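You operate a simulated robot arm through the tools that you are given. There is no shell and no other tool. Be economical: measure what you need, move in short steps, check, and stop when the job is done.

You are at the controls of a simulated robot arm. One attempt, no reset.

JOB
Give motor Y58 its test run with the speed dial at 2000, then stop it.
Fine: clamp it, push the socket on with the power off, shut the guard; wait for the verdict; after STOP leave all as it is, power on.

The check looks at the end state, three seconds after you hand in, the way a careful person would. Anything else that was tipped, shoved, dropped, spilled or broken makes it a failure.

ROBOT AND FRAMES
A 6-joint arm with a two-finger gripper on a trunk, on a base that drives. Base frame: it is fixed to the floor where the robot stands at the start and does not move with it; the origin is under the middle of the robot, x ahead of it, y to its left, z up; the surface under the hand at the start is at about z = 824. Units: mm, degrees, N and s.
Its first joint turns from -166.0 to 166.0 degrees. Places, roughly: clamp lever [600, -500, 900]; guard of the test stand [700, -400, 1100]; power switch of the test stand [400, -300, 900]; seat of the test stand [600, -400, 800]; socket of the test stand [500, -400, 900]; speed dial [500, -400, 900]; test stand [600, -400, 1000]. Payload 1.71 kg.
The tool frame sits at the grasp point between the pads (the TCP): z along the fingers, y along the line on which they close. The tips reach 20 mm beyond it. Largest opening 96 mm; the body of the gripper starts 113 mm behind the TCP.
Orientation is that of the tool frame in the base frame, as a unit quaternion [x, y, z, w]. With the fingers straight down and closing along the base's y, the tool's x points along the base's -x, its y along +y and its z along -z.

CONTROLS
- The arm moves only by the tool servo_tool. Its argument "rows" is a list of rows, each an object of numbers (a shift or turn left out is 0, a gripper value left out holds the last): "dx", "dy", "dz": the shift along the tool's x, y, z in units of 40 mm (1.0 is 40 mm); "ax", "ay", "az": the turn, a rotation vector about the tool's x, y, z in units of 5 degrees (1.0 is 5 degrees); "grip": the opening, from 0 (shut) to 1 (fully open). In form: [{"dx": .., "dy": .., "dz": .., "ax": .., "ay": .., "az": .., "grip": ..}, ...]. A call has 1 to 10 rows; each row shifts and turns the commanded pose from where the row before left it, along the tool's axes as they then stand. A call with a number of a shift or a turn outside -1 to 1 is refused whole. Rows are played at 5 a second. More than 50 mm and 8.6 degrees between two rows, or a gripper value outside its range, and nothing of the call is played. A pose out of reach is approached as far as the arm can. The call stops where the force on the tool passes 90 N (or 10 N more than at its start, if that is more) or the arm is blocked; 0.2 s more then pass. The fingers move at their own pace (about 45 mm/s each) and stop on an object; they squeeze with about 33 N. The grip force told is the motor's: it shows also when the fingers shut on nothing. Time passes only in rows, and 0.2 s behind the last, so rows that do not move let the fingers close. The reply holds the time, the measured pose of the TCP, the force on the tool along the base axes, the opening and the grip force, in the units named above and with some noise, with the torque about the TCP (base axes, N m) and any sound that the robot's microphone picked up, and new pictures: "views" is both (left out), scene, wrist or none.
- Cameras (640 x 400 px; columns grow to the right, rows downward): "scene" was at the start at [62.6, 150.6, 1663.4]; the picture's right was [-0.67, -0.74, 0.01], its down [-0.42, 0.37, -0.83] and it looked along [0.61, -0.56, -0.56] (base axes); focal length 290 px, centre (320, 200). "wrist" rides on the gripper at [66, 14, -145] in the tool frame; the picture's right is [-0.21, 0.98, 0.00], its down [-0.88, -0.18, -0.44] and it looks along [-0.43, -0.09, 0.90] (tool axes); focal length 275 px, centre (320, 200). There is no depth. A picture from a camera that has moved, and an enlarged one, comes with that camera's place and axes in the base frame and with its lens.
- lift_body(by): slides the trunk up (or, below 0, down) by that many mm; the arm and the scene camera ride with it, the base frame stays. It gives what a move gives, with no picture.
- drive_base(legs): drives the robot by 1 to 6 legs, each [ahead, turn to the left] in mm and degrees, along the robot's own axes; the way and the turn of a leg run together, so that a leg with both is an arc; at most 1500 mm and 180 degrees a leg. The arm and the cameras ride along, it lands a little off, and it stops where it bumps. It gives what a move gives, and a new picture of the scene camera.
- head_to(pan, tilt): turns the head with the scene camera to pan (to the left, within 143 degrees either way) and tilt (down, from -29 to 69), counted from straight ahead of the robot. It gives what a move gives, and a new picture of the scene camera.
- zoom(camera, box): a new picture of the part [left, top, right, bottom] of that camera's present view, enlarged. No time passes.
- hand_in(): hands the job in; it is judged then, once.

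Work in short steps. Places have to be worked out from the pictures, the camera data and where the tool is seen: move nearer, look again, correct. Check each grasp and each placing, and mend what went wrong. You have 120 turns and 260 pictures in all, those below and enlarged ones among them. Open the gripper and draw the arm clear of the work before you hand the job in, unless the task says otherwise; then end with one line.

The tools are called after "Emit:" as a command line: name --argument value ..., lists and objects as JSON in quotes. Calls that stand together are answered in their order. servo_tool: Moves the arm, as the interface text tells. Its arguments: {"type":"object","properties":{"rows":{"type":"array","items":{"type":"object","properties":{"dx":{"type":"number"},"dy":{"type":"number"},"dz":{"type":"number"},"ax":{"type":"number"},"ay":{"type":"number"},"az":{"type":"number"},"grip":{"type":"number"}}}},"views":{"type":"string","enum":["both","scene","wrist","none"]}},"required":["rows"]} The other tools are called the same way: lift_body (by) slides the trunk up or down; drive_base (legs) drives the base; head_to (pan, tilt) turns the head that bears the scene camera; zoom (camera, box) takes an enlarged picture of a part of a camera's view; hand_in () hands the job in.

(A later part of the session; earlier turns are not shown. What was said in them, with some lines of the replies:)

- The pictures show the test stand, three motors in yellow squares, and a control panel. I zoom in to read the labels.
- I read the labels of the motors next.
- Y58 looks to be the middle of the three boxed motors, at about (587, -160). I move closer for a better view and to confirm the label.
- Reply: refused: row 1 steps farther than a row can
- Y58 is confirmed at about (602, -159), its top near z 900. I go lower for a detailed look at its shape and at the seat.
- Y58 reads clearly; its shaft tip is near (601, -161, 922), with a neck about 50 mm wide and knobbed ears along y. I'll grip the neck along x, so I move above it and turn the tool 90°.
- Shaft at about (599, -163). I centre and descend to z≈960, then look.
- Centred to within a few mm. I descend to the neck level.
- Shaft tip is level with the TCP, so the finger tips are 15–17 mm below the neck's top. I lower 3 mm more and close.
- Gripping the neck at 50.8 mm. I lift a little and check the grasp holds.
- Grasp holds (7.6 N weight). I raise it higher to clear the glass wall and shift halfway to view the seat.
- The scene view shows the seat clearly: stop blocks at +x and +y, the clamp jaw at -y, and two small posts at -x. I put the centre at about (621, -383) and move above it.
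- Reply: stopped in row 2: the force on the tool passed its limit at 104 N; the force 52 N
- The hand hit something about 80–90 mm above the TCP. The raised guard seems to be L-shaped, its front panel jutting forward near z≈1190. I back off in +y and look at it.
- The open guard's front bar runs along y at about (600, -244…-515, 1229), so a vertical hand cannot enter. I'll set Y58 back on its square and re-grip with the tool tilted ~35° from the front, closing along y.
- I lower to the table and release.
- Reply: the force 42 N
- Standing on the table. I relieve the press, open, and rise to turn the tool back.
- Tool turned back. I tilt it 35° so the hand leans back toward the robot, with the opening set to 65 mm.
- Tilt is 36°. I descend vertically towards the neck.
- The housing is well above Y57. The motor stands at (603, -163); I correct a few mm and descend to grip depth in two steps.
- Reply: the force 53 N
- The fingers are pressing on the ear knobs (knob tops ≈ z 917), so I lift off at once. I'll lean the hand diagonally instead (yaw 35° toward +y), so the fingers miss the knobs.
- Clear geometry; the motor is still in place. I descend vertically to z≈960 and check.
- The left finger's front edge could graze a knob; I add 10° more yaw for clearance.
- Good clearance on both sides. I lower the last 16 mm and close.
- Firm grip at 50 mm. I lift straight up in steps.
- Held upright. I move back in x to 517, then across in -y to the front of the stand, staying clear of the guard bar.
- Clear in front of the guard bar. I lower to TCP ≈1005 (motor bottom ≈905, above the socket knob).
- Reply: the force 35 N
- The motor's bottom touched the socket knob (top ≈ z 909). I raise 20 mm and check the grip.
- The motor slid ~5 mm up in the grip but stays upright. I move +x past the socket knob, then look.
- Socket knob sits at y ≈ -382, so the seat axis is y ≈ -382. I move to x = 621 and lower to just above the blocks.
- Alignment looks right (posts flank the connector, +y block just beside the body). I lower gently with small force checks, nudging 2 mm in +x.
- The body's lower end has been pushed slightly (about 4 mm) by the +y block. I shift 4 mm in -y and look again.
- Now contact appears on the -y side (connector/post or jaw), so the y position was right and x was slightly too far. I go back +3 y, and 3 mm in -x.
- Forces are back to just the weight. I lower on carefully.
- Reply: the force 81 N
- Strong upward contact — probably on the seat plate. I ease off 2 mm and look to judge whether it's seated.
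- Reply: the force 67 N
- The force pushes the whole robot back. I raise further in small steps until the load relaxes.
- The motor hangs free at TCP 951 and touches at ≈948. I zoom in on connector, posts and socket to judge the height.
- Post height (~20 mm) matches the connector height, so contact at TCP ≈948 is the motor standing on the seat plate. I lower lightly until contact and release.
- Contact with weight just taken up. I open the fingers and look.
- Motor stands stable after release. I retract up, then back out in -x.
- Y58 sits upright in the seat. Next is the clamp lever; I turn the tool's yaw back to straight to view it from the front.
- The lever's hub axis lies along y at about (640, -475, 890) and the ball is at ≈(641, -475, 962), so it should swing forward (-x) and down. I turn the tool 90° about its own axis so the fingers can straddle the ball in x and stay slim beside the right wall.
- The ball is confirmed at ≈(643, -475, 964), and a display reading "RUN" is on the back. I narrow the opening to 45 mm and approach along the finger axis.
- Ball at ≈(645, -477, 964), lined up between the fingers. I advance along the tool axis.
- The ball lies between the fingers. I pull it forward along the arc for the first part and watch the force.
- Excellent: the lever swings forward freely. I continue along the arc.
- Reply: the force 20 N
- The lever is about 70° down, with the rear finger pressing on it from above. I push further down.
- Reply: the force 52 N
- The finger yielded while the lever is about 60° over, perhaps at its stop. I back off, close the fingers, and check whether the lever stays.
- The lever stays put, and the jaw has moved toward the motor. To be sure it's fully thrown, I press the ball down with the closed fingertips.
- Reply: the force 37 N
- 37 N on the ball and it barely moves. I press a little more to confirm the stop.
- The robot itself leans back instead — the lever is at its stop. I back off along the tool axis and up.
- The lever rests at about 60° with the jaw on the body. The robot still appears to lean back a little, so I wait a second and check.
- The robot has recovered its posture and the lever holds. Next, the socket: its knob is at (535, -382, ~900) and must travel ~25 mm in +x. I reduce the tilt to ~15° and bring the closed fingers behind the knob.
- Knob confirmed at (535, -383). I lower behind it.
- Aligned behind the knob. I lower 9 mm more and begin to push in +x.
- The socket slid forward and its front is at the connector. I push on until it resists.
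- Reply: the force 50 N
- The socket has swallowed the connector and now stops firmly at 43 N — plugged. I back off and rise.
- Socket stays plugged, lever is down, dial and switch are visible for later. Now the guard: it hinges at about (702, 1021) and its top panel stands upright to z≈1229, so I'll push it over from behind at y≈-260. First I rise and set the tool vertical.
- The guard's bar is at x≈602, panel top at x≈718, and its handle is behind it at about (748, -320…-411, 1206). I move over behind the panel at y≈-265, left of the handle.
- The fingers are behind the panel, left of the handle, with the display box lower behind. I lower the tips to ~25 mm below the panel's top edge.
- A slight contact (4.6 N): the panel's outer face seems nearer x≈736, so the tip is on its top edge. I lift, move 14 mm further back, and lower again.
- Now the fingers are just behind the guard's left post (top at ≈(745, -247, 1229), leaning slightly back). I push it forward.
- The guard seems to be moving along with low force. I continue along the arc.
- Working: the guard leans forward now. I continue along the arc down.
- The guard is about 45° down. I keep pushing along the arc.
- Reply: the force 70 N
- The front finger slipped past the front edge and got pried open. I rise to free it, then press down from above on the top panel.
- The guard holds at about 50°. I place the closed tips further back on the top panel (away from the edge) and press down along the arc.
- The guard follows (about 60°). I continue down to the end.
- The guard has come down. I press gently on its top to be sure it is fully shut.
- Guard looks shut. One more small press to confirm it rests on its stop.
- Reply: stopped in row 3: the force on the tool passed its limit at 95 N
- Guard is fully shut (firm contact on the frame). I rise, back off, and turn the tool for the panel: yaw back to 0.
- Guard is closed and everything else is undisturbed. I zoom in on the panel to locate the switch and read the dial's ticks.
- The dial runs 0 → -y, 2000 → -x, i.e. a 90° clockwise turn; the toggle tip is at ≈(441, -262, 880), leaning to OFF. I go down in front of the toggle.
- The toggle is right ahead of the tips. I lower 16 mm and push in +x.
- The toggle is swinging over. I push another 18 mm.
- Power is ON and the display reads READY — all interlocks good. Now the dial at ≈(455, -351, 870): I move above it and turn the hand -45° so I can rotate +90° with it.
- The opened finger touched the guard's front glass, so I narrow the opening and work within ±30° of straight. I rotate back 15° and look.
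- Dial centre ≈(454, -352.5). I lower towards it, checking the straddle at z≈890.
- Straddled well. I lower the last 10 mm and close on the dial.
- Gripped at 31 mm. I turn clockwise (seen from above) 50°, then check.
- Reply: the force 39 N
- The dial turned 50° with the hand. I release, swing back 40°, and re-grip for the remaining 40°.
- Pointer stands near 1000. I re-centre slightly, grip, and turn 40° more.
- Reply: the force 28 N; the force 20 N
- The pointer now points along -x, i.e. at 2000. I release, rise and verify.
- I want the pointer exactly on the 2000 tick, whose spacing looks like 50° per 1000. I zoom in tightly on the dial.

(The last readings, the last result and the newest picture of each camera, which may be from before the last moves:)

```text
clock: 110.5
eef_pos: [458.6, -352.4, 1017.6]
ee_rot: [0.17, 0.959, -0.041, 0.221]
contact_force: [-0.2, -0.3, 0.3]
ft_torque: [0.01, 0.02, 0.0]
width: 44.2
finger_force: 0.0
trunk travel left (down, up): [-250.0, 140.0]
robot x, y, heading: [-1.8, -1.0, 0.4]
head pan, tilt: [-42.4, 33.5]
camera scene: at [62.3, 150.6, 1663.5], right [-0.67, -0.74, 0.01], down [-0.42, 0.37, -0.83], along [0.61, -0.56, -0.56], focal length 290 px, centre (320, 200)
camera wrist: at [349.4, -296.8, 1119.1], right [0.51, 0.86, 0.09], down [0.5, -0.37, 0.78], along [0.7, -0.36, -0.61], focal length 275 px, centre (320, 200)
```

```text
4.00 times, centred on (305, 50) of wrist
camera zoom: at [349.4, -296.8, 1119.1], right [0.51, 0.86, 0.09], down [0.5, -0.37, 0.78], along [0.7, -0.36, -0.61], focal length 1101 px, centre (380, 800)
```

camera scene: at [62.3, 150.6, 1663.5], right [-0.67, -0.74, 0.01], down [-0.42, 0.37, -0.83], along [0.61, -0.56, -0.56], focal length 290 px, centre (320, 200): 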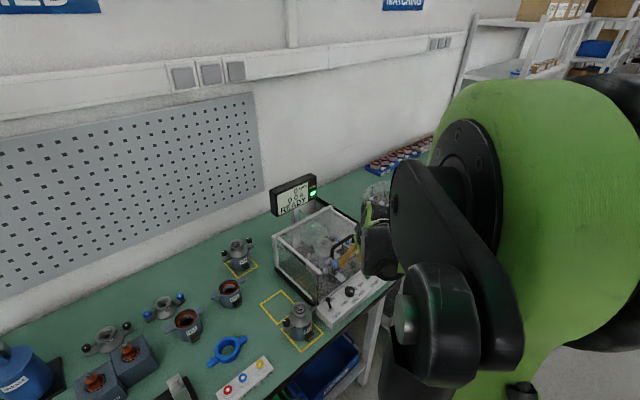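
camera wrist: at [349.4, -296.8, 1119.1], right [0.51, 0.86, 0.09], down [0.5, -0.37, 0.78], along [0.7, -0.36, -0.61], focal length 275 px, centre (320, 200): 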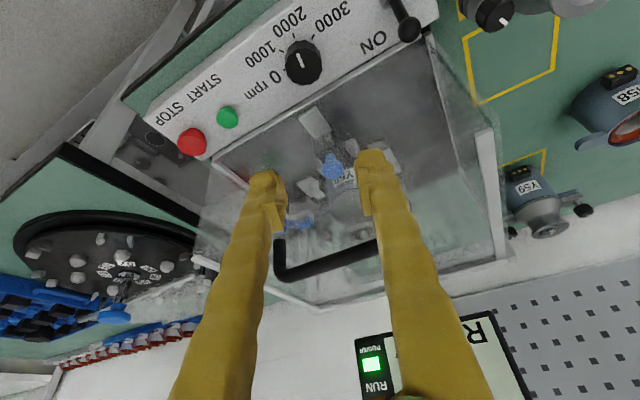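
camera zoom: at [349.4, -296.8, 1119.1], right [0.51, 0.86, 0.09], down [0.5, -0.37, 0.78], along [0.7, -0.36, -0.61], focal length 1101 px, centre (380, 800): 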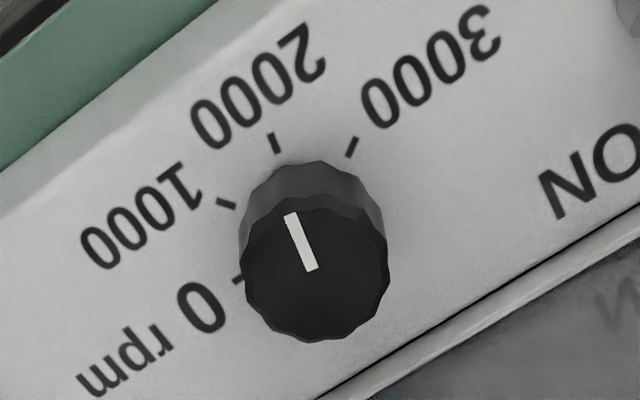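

The pointer is on the 2000 tick (within ~1–2°). I close the fingers and move above the START button at ≈(460, -450).

Emit:
servo_tool --rows '[{"dx": 0.07, "dy": -0.57, "dz": 0.64, "grip": 0}, {"dx": 0.07, "dy": -0.57, "dz": 0.64}, {"dx": 0.07, "dy": -0.57, "dz": 0.64}, {"dx": 0.07, "dy": -0.57, "dz": 0.64}, {"dx": 0}, {"dx": 0}]'

Emit:
zoom --camera "wrist" --box '[200, 40, 440, 240]'

```text
clock: 111.9
eef_pos: [462.3, -451.5, 920.4]
ee_rot: [0.169, 0.96, -0.04, 0.22]
contact_force: [0.6, -0.6, 0.0]
ft_torque: [-0.03, -0.03, 0.02]
width: 0.0
finger_force: 29.7
trunk travel left (down, up): [-250.0, 140.0]
robot x, y, heading: [1.7, 1.6, 0.3]
head pan, tilt: [-42.4, 33.5]
camera scene: at [62.0, 150.6, 1663.5], right [-0.67, -0.74, 0.01], down [-0.42, 0.37, -0.83], along [0.61, -0.56, -0.56], focal length 290 px, centre (320, 200)
camera wrist: at [352.8, -396.0, 1021.8], right [0.51, 0.86, 0.09], down [0.5, -0.37, 0.78], along [0.7, -0.36, -0.61], focal length 275 px, centre (320, 200)
```

scene: 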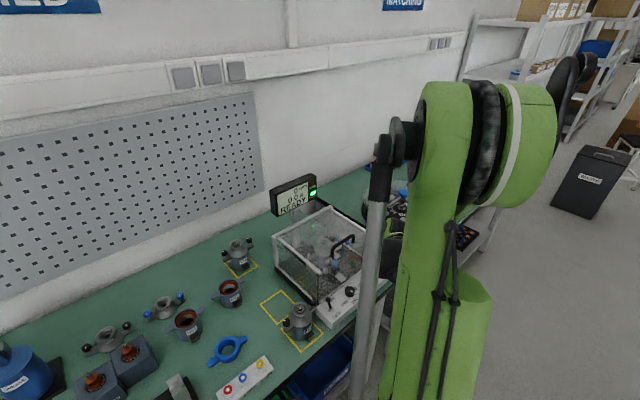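
wrist: 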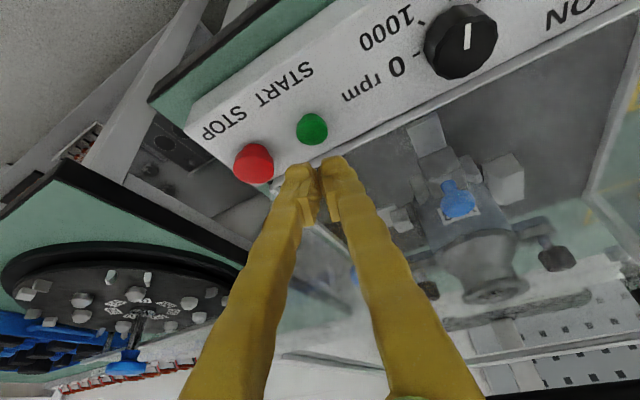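

```text
2.00 times, centred on (320, 140) of wrist
camera zoom: at [352.8, -396.0, 1021.8], right [0.51, 0.86, 0.09], down [0.5, -0.37, 0.78], along [0.7, -0.36, -0.61], focal length 551 px, centre (320, 320)
```

zoom: 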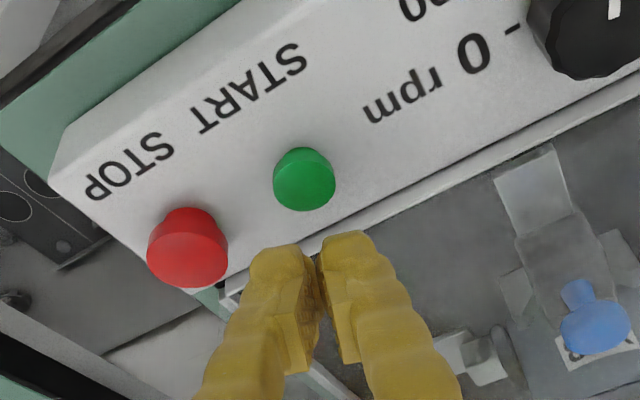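

START at ≈(461, -452): right below. I lower to just above it, then press gently.

Emit:
servo_tool --rows '[{"dx": 0.25, "dz": 0.52}, {"dx": 0.08, "dz": 0.16}, {"dx": 0}]' --views "none"

Emit:
zoom --camera "scene" --box '[260, 170, 340, 225]'

```text
clock: 112.7
eef_pos: [459.9, -452.8, 890.4]
ee_rot: [0.17, 0.96, -0.041, 0.22]
contact_force: [-0.1, -0.7, -1.0]
ft_torque: [0.01, 0.01, 0.02]
width: 0.0
finger_force: 29.5
trunk travel left (down, up): [-250.0, 140.0]
robot x, y, heading: [-0.9, 0.4, 0.0]
head pan, tilt: [-42.4, 33.5]
```

```text
7.27 times, centred on (300, 198) of scene
camera zoom: at [62.3, 150.5, 1663.5], right [-0.67, -0.74, 0.01], down [-0.42, 0.37, -0.83], along [0.61, -0.56, -0.56], focal length 2111 px, centre (466, 218)
```

zoom: 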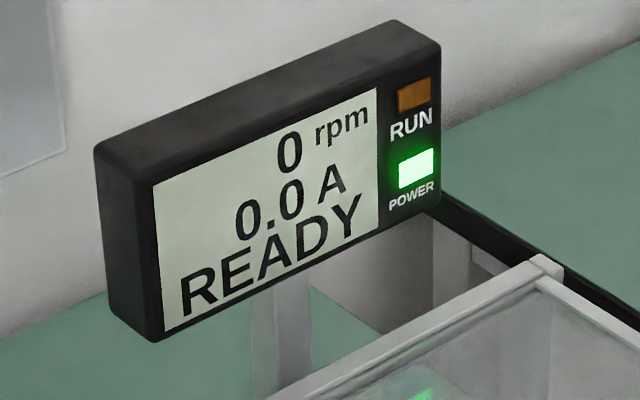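

Still READY, no contact yet. I press down a few millimetres.

Emit:
servo_tool --rows '[{"dx": 0.055, "dz": 0.112}, {"dx": 0}]' --views "none"

Emit:
servo_tool --rows '[{"dx": 0.044, "dz": 0.09}, {"dx": 0}]' --views "none"

Emit:
zoom --camera "scene" --box '[260, 170, 340, 225]'

```text
clock: 113.3
eef_pos: [459.3, -452.9, 885.4]
ee_rot: [0.168, 0.96, -0.039, 0.22]
contact_force: [-0.1, 0.5, 2.8]
ft_torque: [-0.01, -0.02, -0.01]
width: 6.0
finger_force: 29.7
trunk travel left (down, up): [-250.0, 140.0]
robot x, y, heading: [2.0, 0.8, 0.1]
head pan, tilt: [-42.4, 33.5]
heard: click
```

```text
clock: 113.9
eef_pos: [460.3, -450.9, 882.9]
ee_rot: [0.169, 0.959, -0.041, 0.222]
contact_force: [10.5, -4.8, 26.4]
ft_torque: [-0.11, -0.21, -0.04]
width: 5.9
finger_force: 28.9
trunk travel left (down, up): [-250.0, 140.0]
robot x, y, heading: [-0.3, 0.1, 0.3]
head pan, tilt: [-42.4, 33.5]
```

```text
7.27 times, centred on (300, 198) of scene
camera zoom: at [61.9, 151.4, 1663.6], right [-0.67, -0.74, 0.01], down [-0.42, 0.37, -0.83], along [0.61, -0.56, -0.56], focal length 2111 px, centre (466, 218)
```

zoom: 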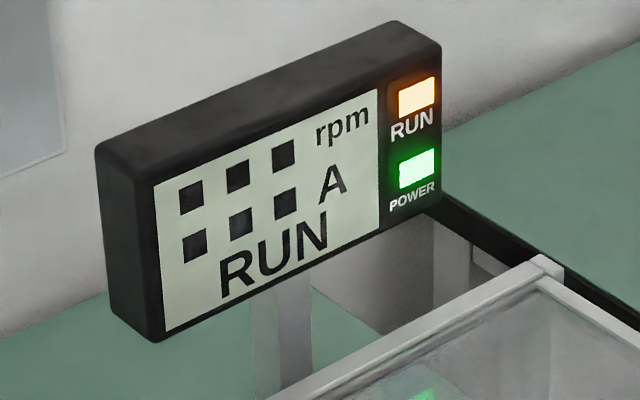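

A click, and the display shows RUN. I lift off the button and wait for the verdict.

Emit:
servo_tool --rows '[{"dx": -0.2, "dz": -0.4}, {"dx": -0.25, "dz": -0.5}, {"dx": 0}, {"dx": 0}, {"dx": 0}, {"dx": 0}, {"dx": 0}, {"dx": 0}, {"dx": 0}, {"dx": 0}]' --views "none"

Emit:
zoom --camera "scene" --box '[260, 170, 340, 225]'

```text
clock: 116.1
eef_pos: [459.0, -452.1, 922.3]
ee_rot: [0.169, 0.96, -0.041, 0.22]
contact_force: [0.1, 0.3, -0.2]
ft_torque: [0.01, 0.01, -0.01]
width: 0.1
finger_force: 29.7
trunk travel left (down, up): [-250.0, 140.0]
robot x, y, heading: [5.4, -0.2, 0.1]
head pan, tilt: [-42.4, 33.5]
```

```text
7.27 times, centred on (300, 198) of scene
camera zoom: at [62.3, 150.7, 1663.4], right [-0.67, -0.74, 0.01], down [-0.42, 0.37, -0.83], along [0.61, -0.56, -0.56], focal length 2111 px, centre (466, 218)
```

zoom: 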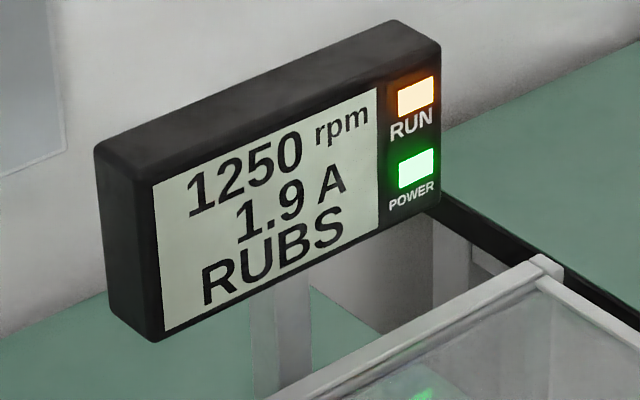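

The display says 1250 rpm, 1.9 A, RUBS. I wait a bit longer to see whether it changes.

Emit:
servo_tool --rows '[{"dx": 0}, {"dx": 0}, {"dx": 0}, {"dx": 0}, {"dx": 0}, {"dx": 0}, {"dx": 0}, {"dx": 0}, {"dx": 0}, {"dx": 0}]' --views "none"

Emit:
servo_tool --rows '[{"dx": 0}, {"dx": 0}, {"dx": 0}, {"dx": 0}, {"dx": 0}, {"dx": 0}, {"dx": 0}, {"dx": 0}, {"dx": 0}, {"dx": 0}]' --views "none"

Emit:
zoom --camera "scene" --box '[260, 170, 340, 225]'

Emit:
zoom --camera "scene" --box '[335, 275, 370, 305]'

```text
clock: 118.3
eef_pos: [459.4, -451.4, 922.0]
ee_rot: [0.169, 0.96, -0.04, 0.221]
contact_force: [0.4, 0.4, 0.9]
ft_torque: [-0.01, 0.0, 0.02]
width: 0.0
finger_force: 29.9
trunk travel left (down, up): [-250.0, 140.0]
robot x, y, heading: [-0.2, 0.0, -0.1]
head pan, tilt: [-42.4, 33.5]
```

```text
clock: 120.5
eef_pos: [458.7, -451.8, 921.1]
ee_rot: [0.169, 0.96, -0.04, 0.22]
contact_force: [0.1, 0.9, 0.6]
ft_torque: [-0.01, 0.0, 0.02]
width: 0.0
finger_force: 29.5
trunk travel left (down, up): [-250.0, 140.0]
robot x, y, heading: [0.4, -3.2, -0.3]
head pan, tilt: [-42.4, 33.5]
```

```text
7.27 times, centred on (300, 198) of scene
camera zoom: at [62.2, 150.7, 1663.4], right [-0.67, -0.74, 0.01], down [-0.42, 0.37, -0.83], along [0.61, -0.56, -0.56], focal length 2111 px, centre (466, 218)
```

zoom: 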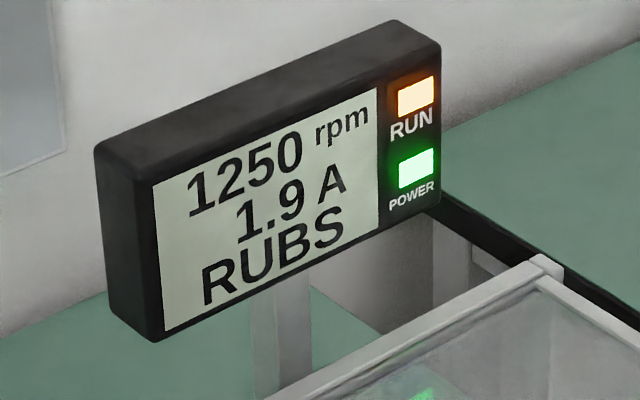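

```text
13.33 times, centred on (352, 290) of scene
camera zoom: at [62.2, 150.7, 1663.4], right [-0.67, -0.74, 0.01], down [-0.42, 0.37, -0.83], along [0.61, -0.56, -0.56], focal length 3871 px, centre (-113, -1000)
```

zoom: 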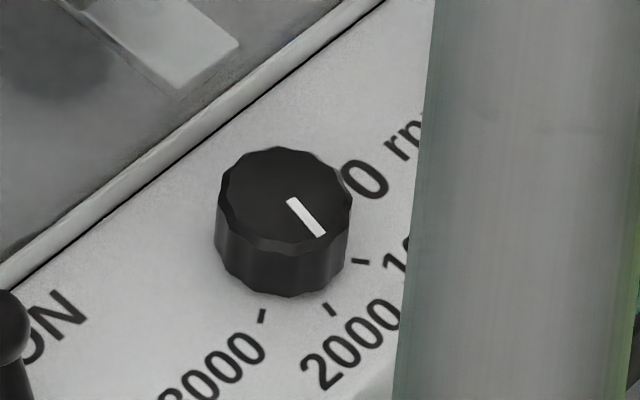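

The verdict is stable: RUBS. Now I move above STOP (≈(459, -501)) and press it.

Emit:
servo_tool --rows '[{"dx": -0.193, "dy": -0.588, "dz": 0.094}, {"dx": -0.193, "dy": -0.588, "dz": 0.094}, {"dx": 0.15, "dz": 0.31}, {"dx": 0}]' --views "wrist"

Emit:
zoom --camera "wrist" --box '[220, 60, 420, 240]'

```text
clock: 121.5
eef_pos: [459.0, -501.9, 907.8]
ee_rot: [0.17, 0.96, -0.04, 0.221]
contact_force: [0.4, -0.6, -0.3]
ft_torque: [0.02, -0.01, 0.0]
width: 0.2
finger_force: 28.8
trunk travel left (down, up): [-250.0, 140.0]
robot x, y, heading: [2.1, -0.3, -0.2]
head pan, tilt: [-42.4, 33.5]
camera wrist: at [350.6, -445.5, 1009.8], right [0.51, 0.86, 0.09], down [0.5, -0.38, 0.78], along [0.7, -0.36, -0.62], focal length 275 px, centre (320, 200)
```

wrist: 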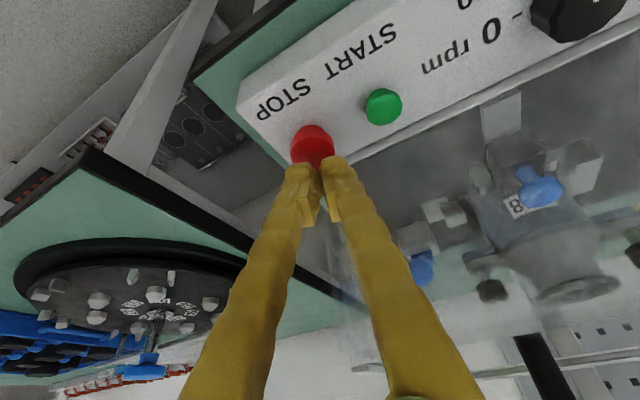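

```text
2.22 times, centred on (320, 150) of wrist
camera zoom: at [350.6, -445.5, 1009.8], right [0.51, 0.86, 0.09], down [0.5, -0.38, 0.78], along [0.7, -0.36, -0.62], focal length 612 px, centre (320, 311)
```

zoom: 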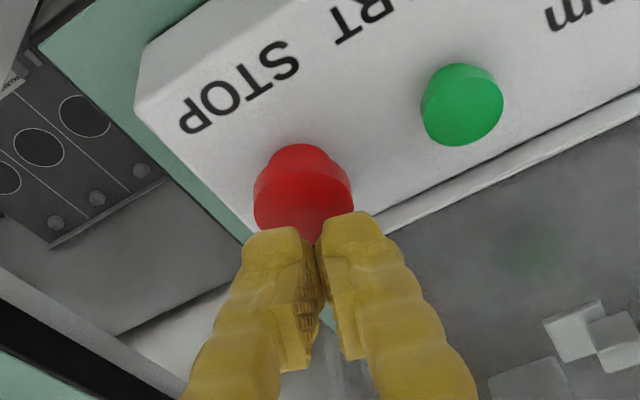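

STOP is right below. I lower in small steps until it clicks.

Emit:
servo_tool --rows '[{"dx": 0.14, "dy": -0.026, "dz": 0.13}, {"dx": 0.044, "dz": 0.09}, {"dx": 0.033, "dz": 0.067}, {"dx": 0}]' --views "none"

Emit:
zoom --camera "scene" --box '[260, 170, 340, 225]'

```text
clock: 122.5
eef_pos: [457.8, -500.7, 894.6]
ee_rot: [0.17, 0.96, -0.04, 0.22]
contact_force: [-0.4, 0.0, 1.1]
ft_torque: [-0.03, 0.01, 0.0]
width: 6.2
finger_force: 29.4
trunk travel left (down, up): [-250.0, 140.0]
robot x, y, heading: [-0.6, 0.5, 0.2]
head pan, tilt: [-42.4, 33.5]
```

```text
7.27 times, centred on (300, 198) of scene
camera zoom: at [62.2, 150.7, 1663.5], right [-0.67, -0.74, 0.01], down [-0.42, 0.37, -0.83], along [0.61, -0.56, -0.56], focal length 2111 px, centre (466, 218)
```

zoom: 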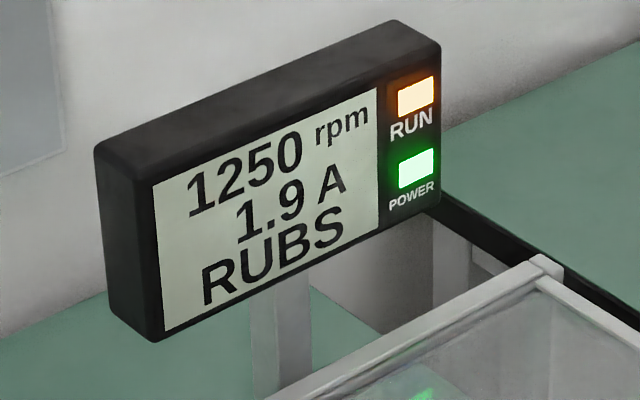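

Just touching. I press 4–5 mm more.

Emit:
servo_tool --rows '[{"dx": 0.033, "dz": 0.067}, {"dx": 0.022, "dz": 0.045}, {"dx": 0}]' --views "none"

Emit:
zoom --camera "scene" --box '[260, 170, 340, 225]'

```text
clock: 123.3
eef_pos: [456.8, -502.0, 890.2]
ee_rot: [0.169, 0.959, -0.041, 0.222]
contact_force: [4.8, -0.9, 15.3]
ft_torque: [-0.01, -0.14, 0.01]
width: 6.2
finger_force: 29.5
trunk travel left (down, up): [-250.0, 140.0]
robot x, y, heading: [0.8, 3.3, -0.1]
head pan, tilt: [-42.4, 33.5]
heard: click
```

```text
7.27 times, centred on (300, 198) of scene
camera zoom: at [62.0, 151.3, 1663.5], right [-0.67, -0.74, 0.01], down [-0.42, 0.37, -0.83], along [0.61, -0.56, -0.56], focal length 2111 px, centre (466, 218)
```

zoom: 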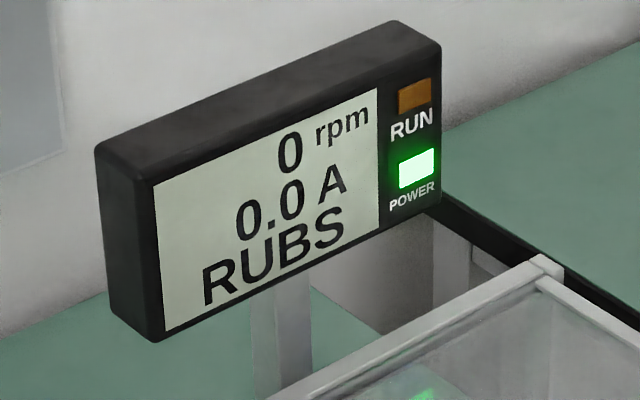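

Stopped: RUN light off, power on, verdict kept. I lift off, draw the arm clear toward the robot, and open the gripper.

Emit:
servo_tool --rows '[{"dx": -0.437, "dz": -0.9}, {"dx": -0.437, "dz": -0.9}, {"dx": -0.437, "dz": -0.9}, {"dx": -0.437, "dz": -0.9}, {"dx": -0.437, "dz": -0.9}, {"dx": -0.437, "dz": -0.9}, {"dx": 0.846, "dy": -0.342, "dz": -0.41}, {"dx": 0.846, "dy": -0.342, "dz": -0.41}, {"grip": 0.8}, {"dx": 0}]'

Emit:
zoom --camera "scene" --box '[250, 165, 400, 345]'

```text
clock: 125.5
eef_pos: [377.7, -502.1, 1130.1]
ee_rot: [0.169, 0.96, -0.041, 0.22]
contact_force: [-1.2, -0.2, -0.3]
ft_torque: [-0.03, 0.02, -0.01]
width: 51.7
finger_force: 0.1
trunk travel left (down, up): [-250.0, 140.0]
robot x, y, heading: [4.7, 0.6, 0.1]
head pan, tilt: [-42.4, 33.5]
camera scene: at [62.5, 150.7, 1663.4], right [-0.67, -0.74, 0.01], down [-0.42, 0.37, -0.83], along [0.61, -0.56, -0.56], focal length 290 px, centre (320, 200)
camera wrist: at [267.5, -444.9, 1231.8], right [0.51, 0.86, 0.09], down [0.5, -0.37, 0.78], along [0.7, -0.36, -0.62], focal length 275 px, centre (320, 200)
```

scene: 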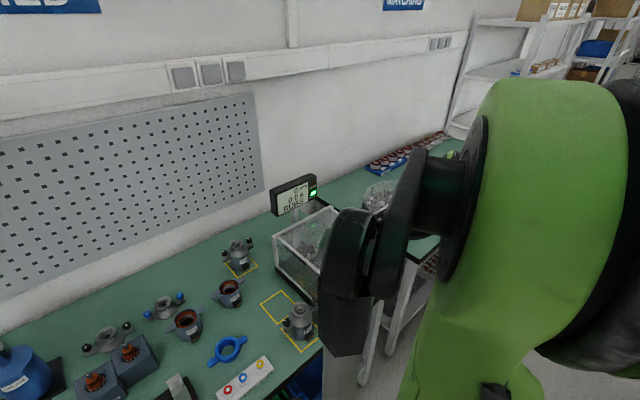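
wrist: 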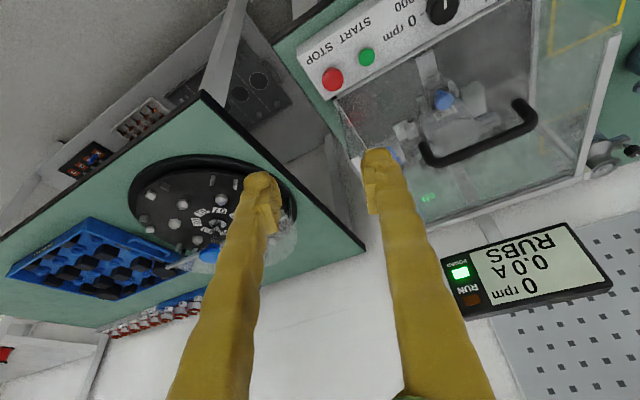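

```text
2.22 times, centred on (325, 255) of scene
camera zoom: at [62.5, 150.7, 1663.4], right [-0.67, -0.74, 0.01], down [-0.42, 0.37, -0.83], along [0.61, -0.56, -0.56], focal length 645 px, centre (309, 78)
```

zoom: 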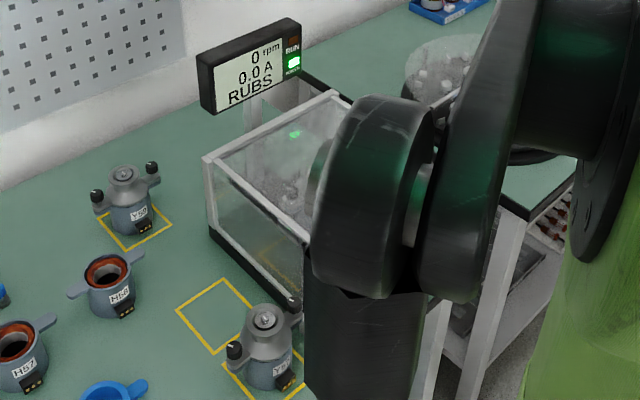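

The motor is stopped, power is on, the guard is shut, the dial is at 2000, and the gripper is open and clear. I hand the job in.

Emit:
hand_in

```text
The job is handed in.
```

Motor Y58 had its test run with the dial at 2000 and was then stopped; the verdict was RUBS (1250 rpm, 1.9 A), and it sits clamped, plugged in and under the shut guard with the power on.
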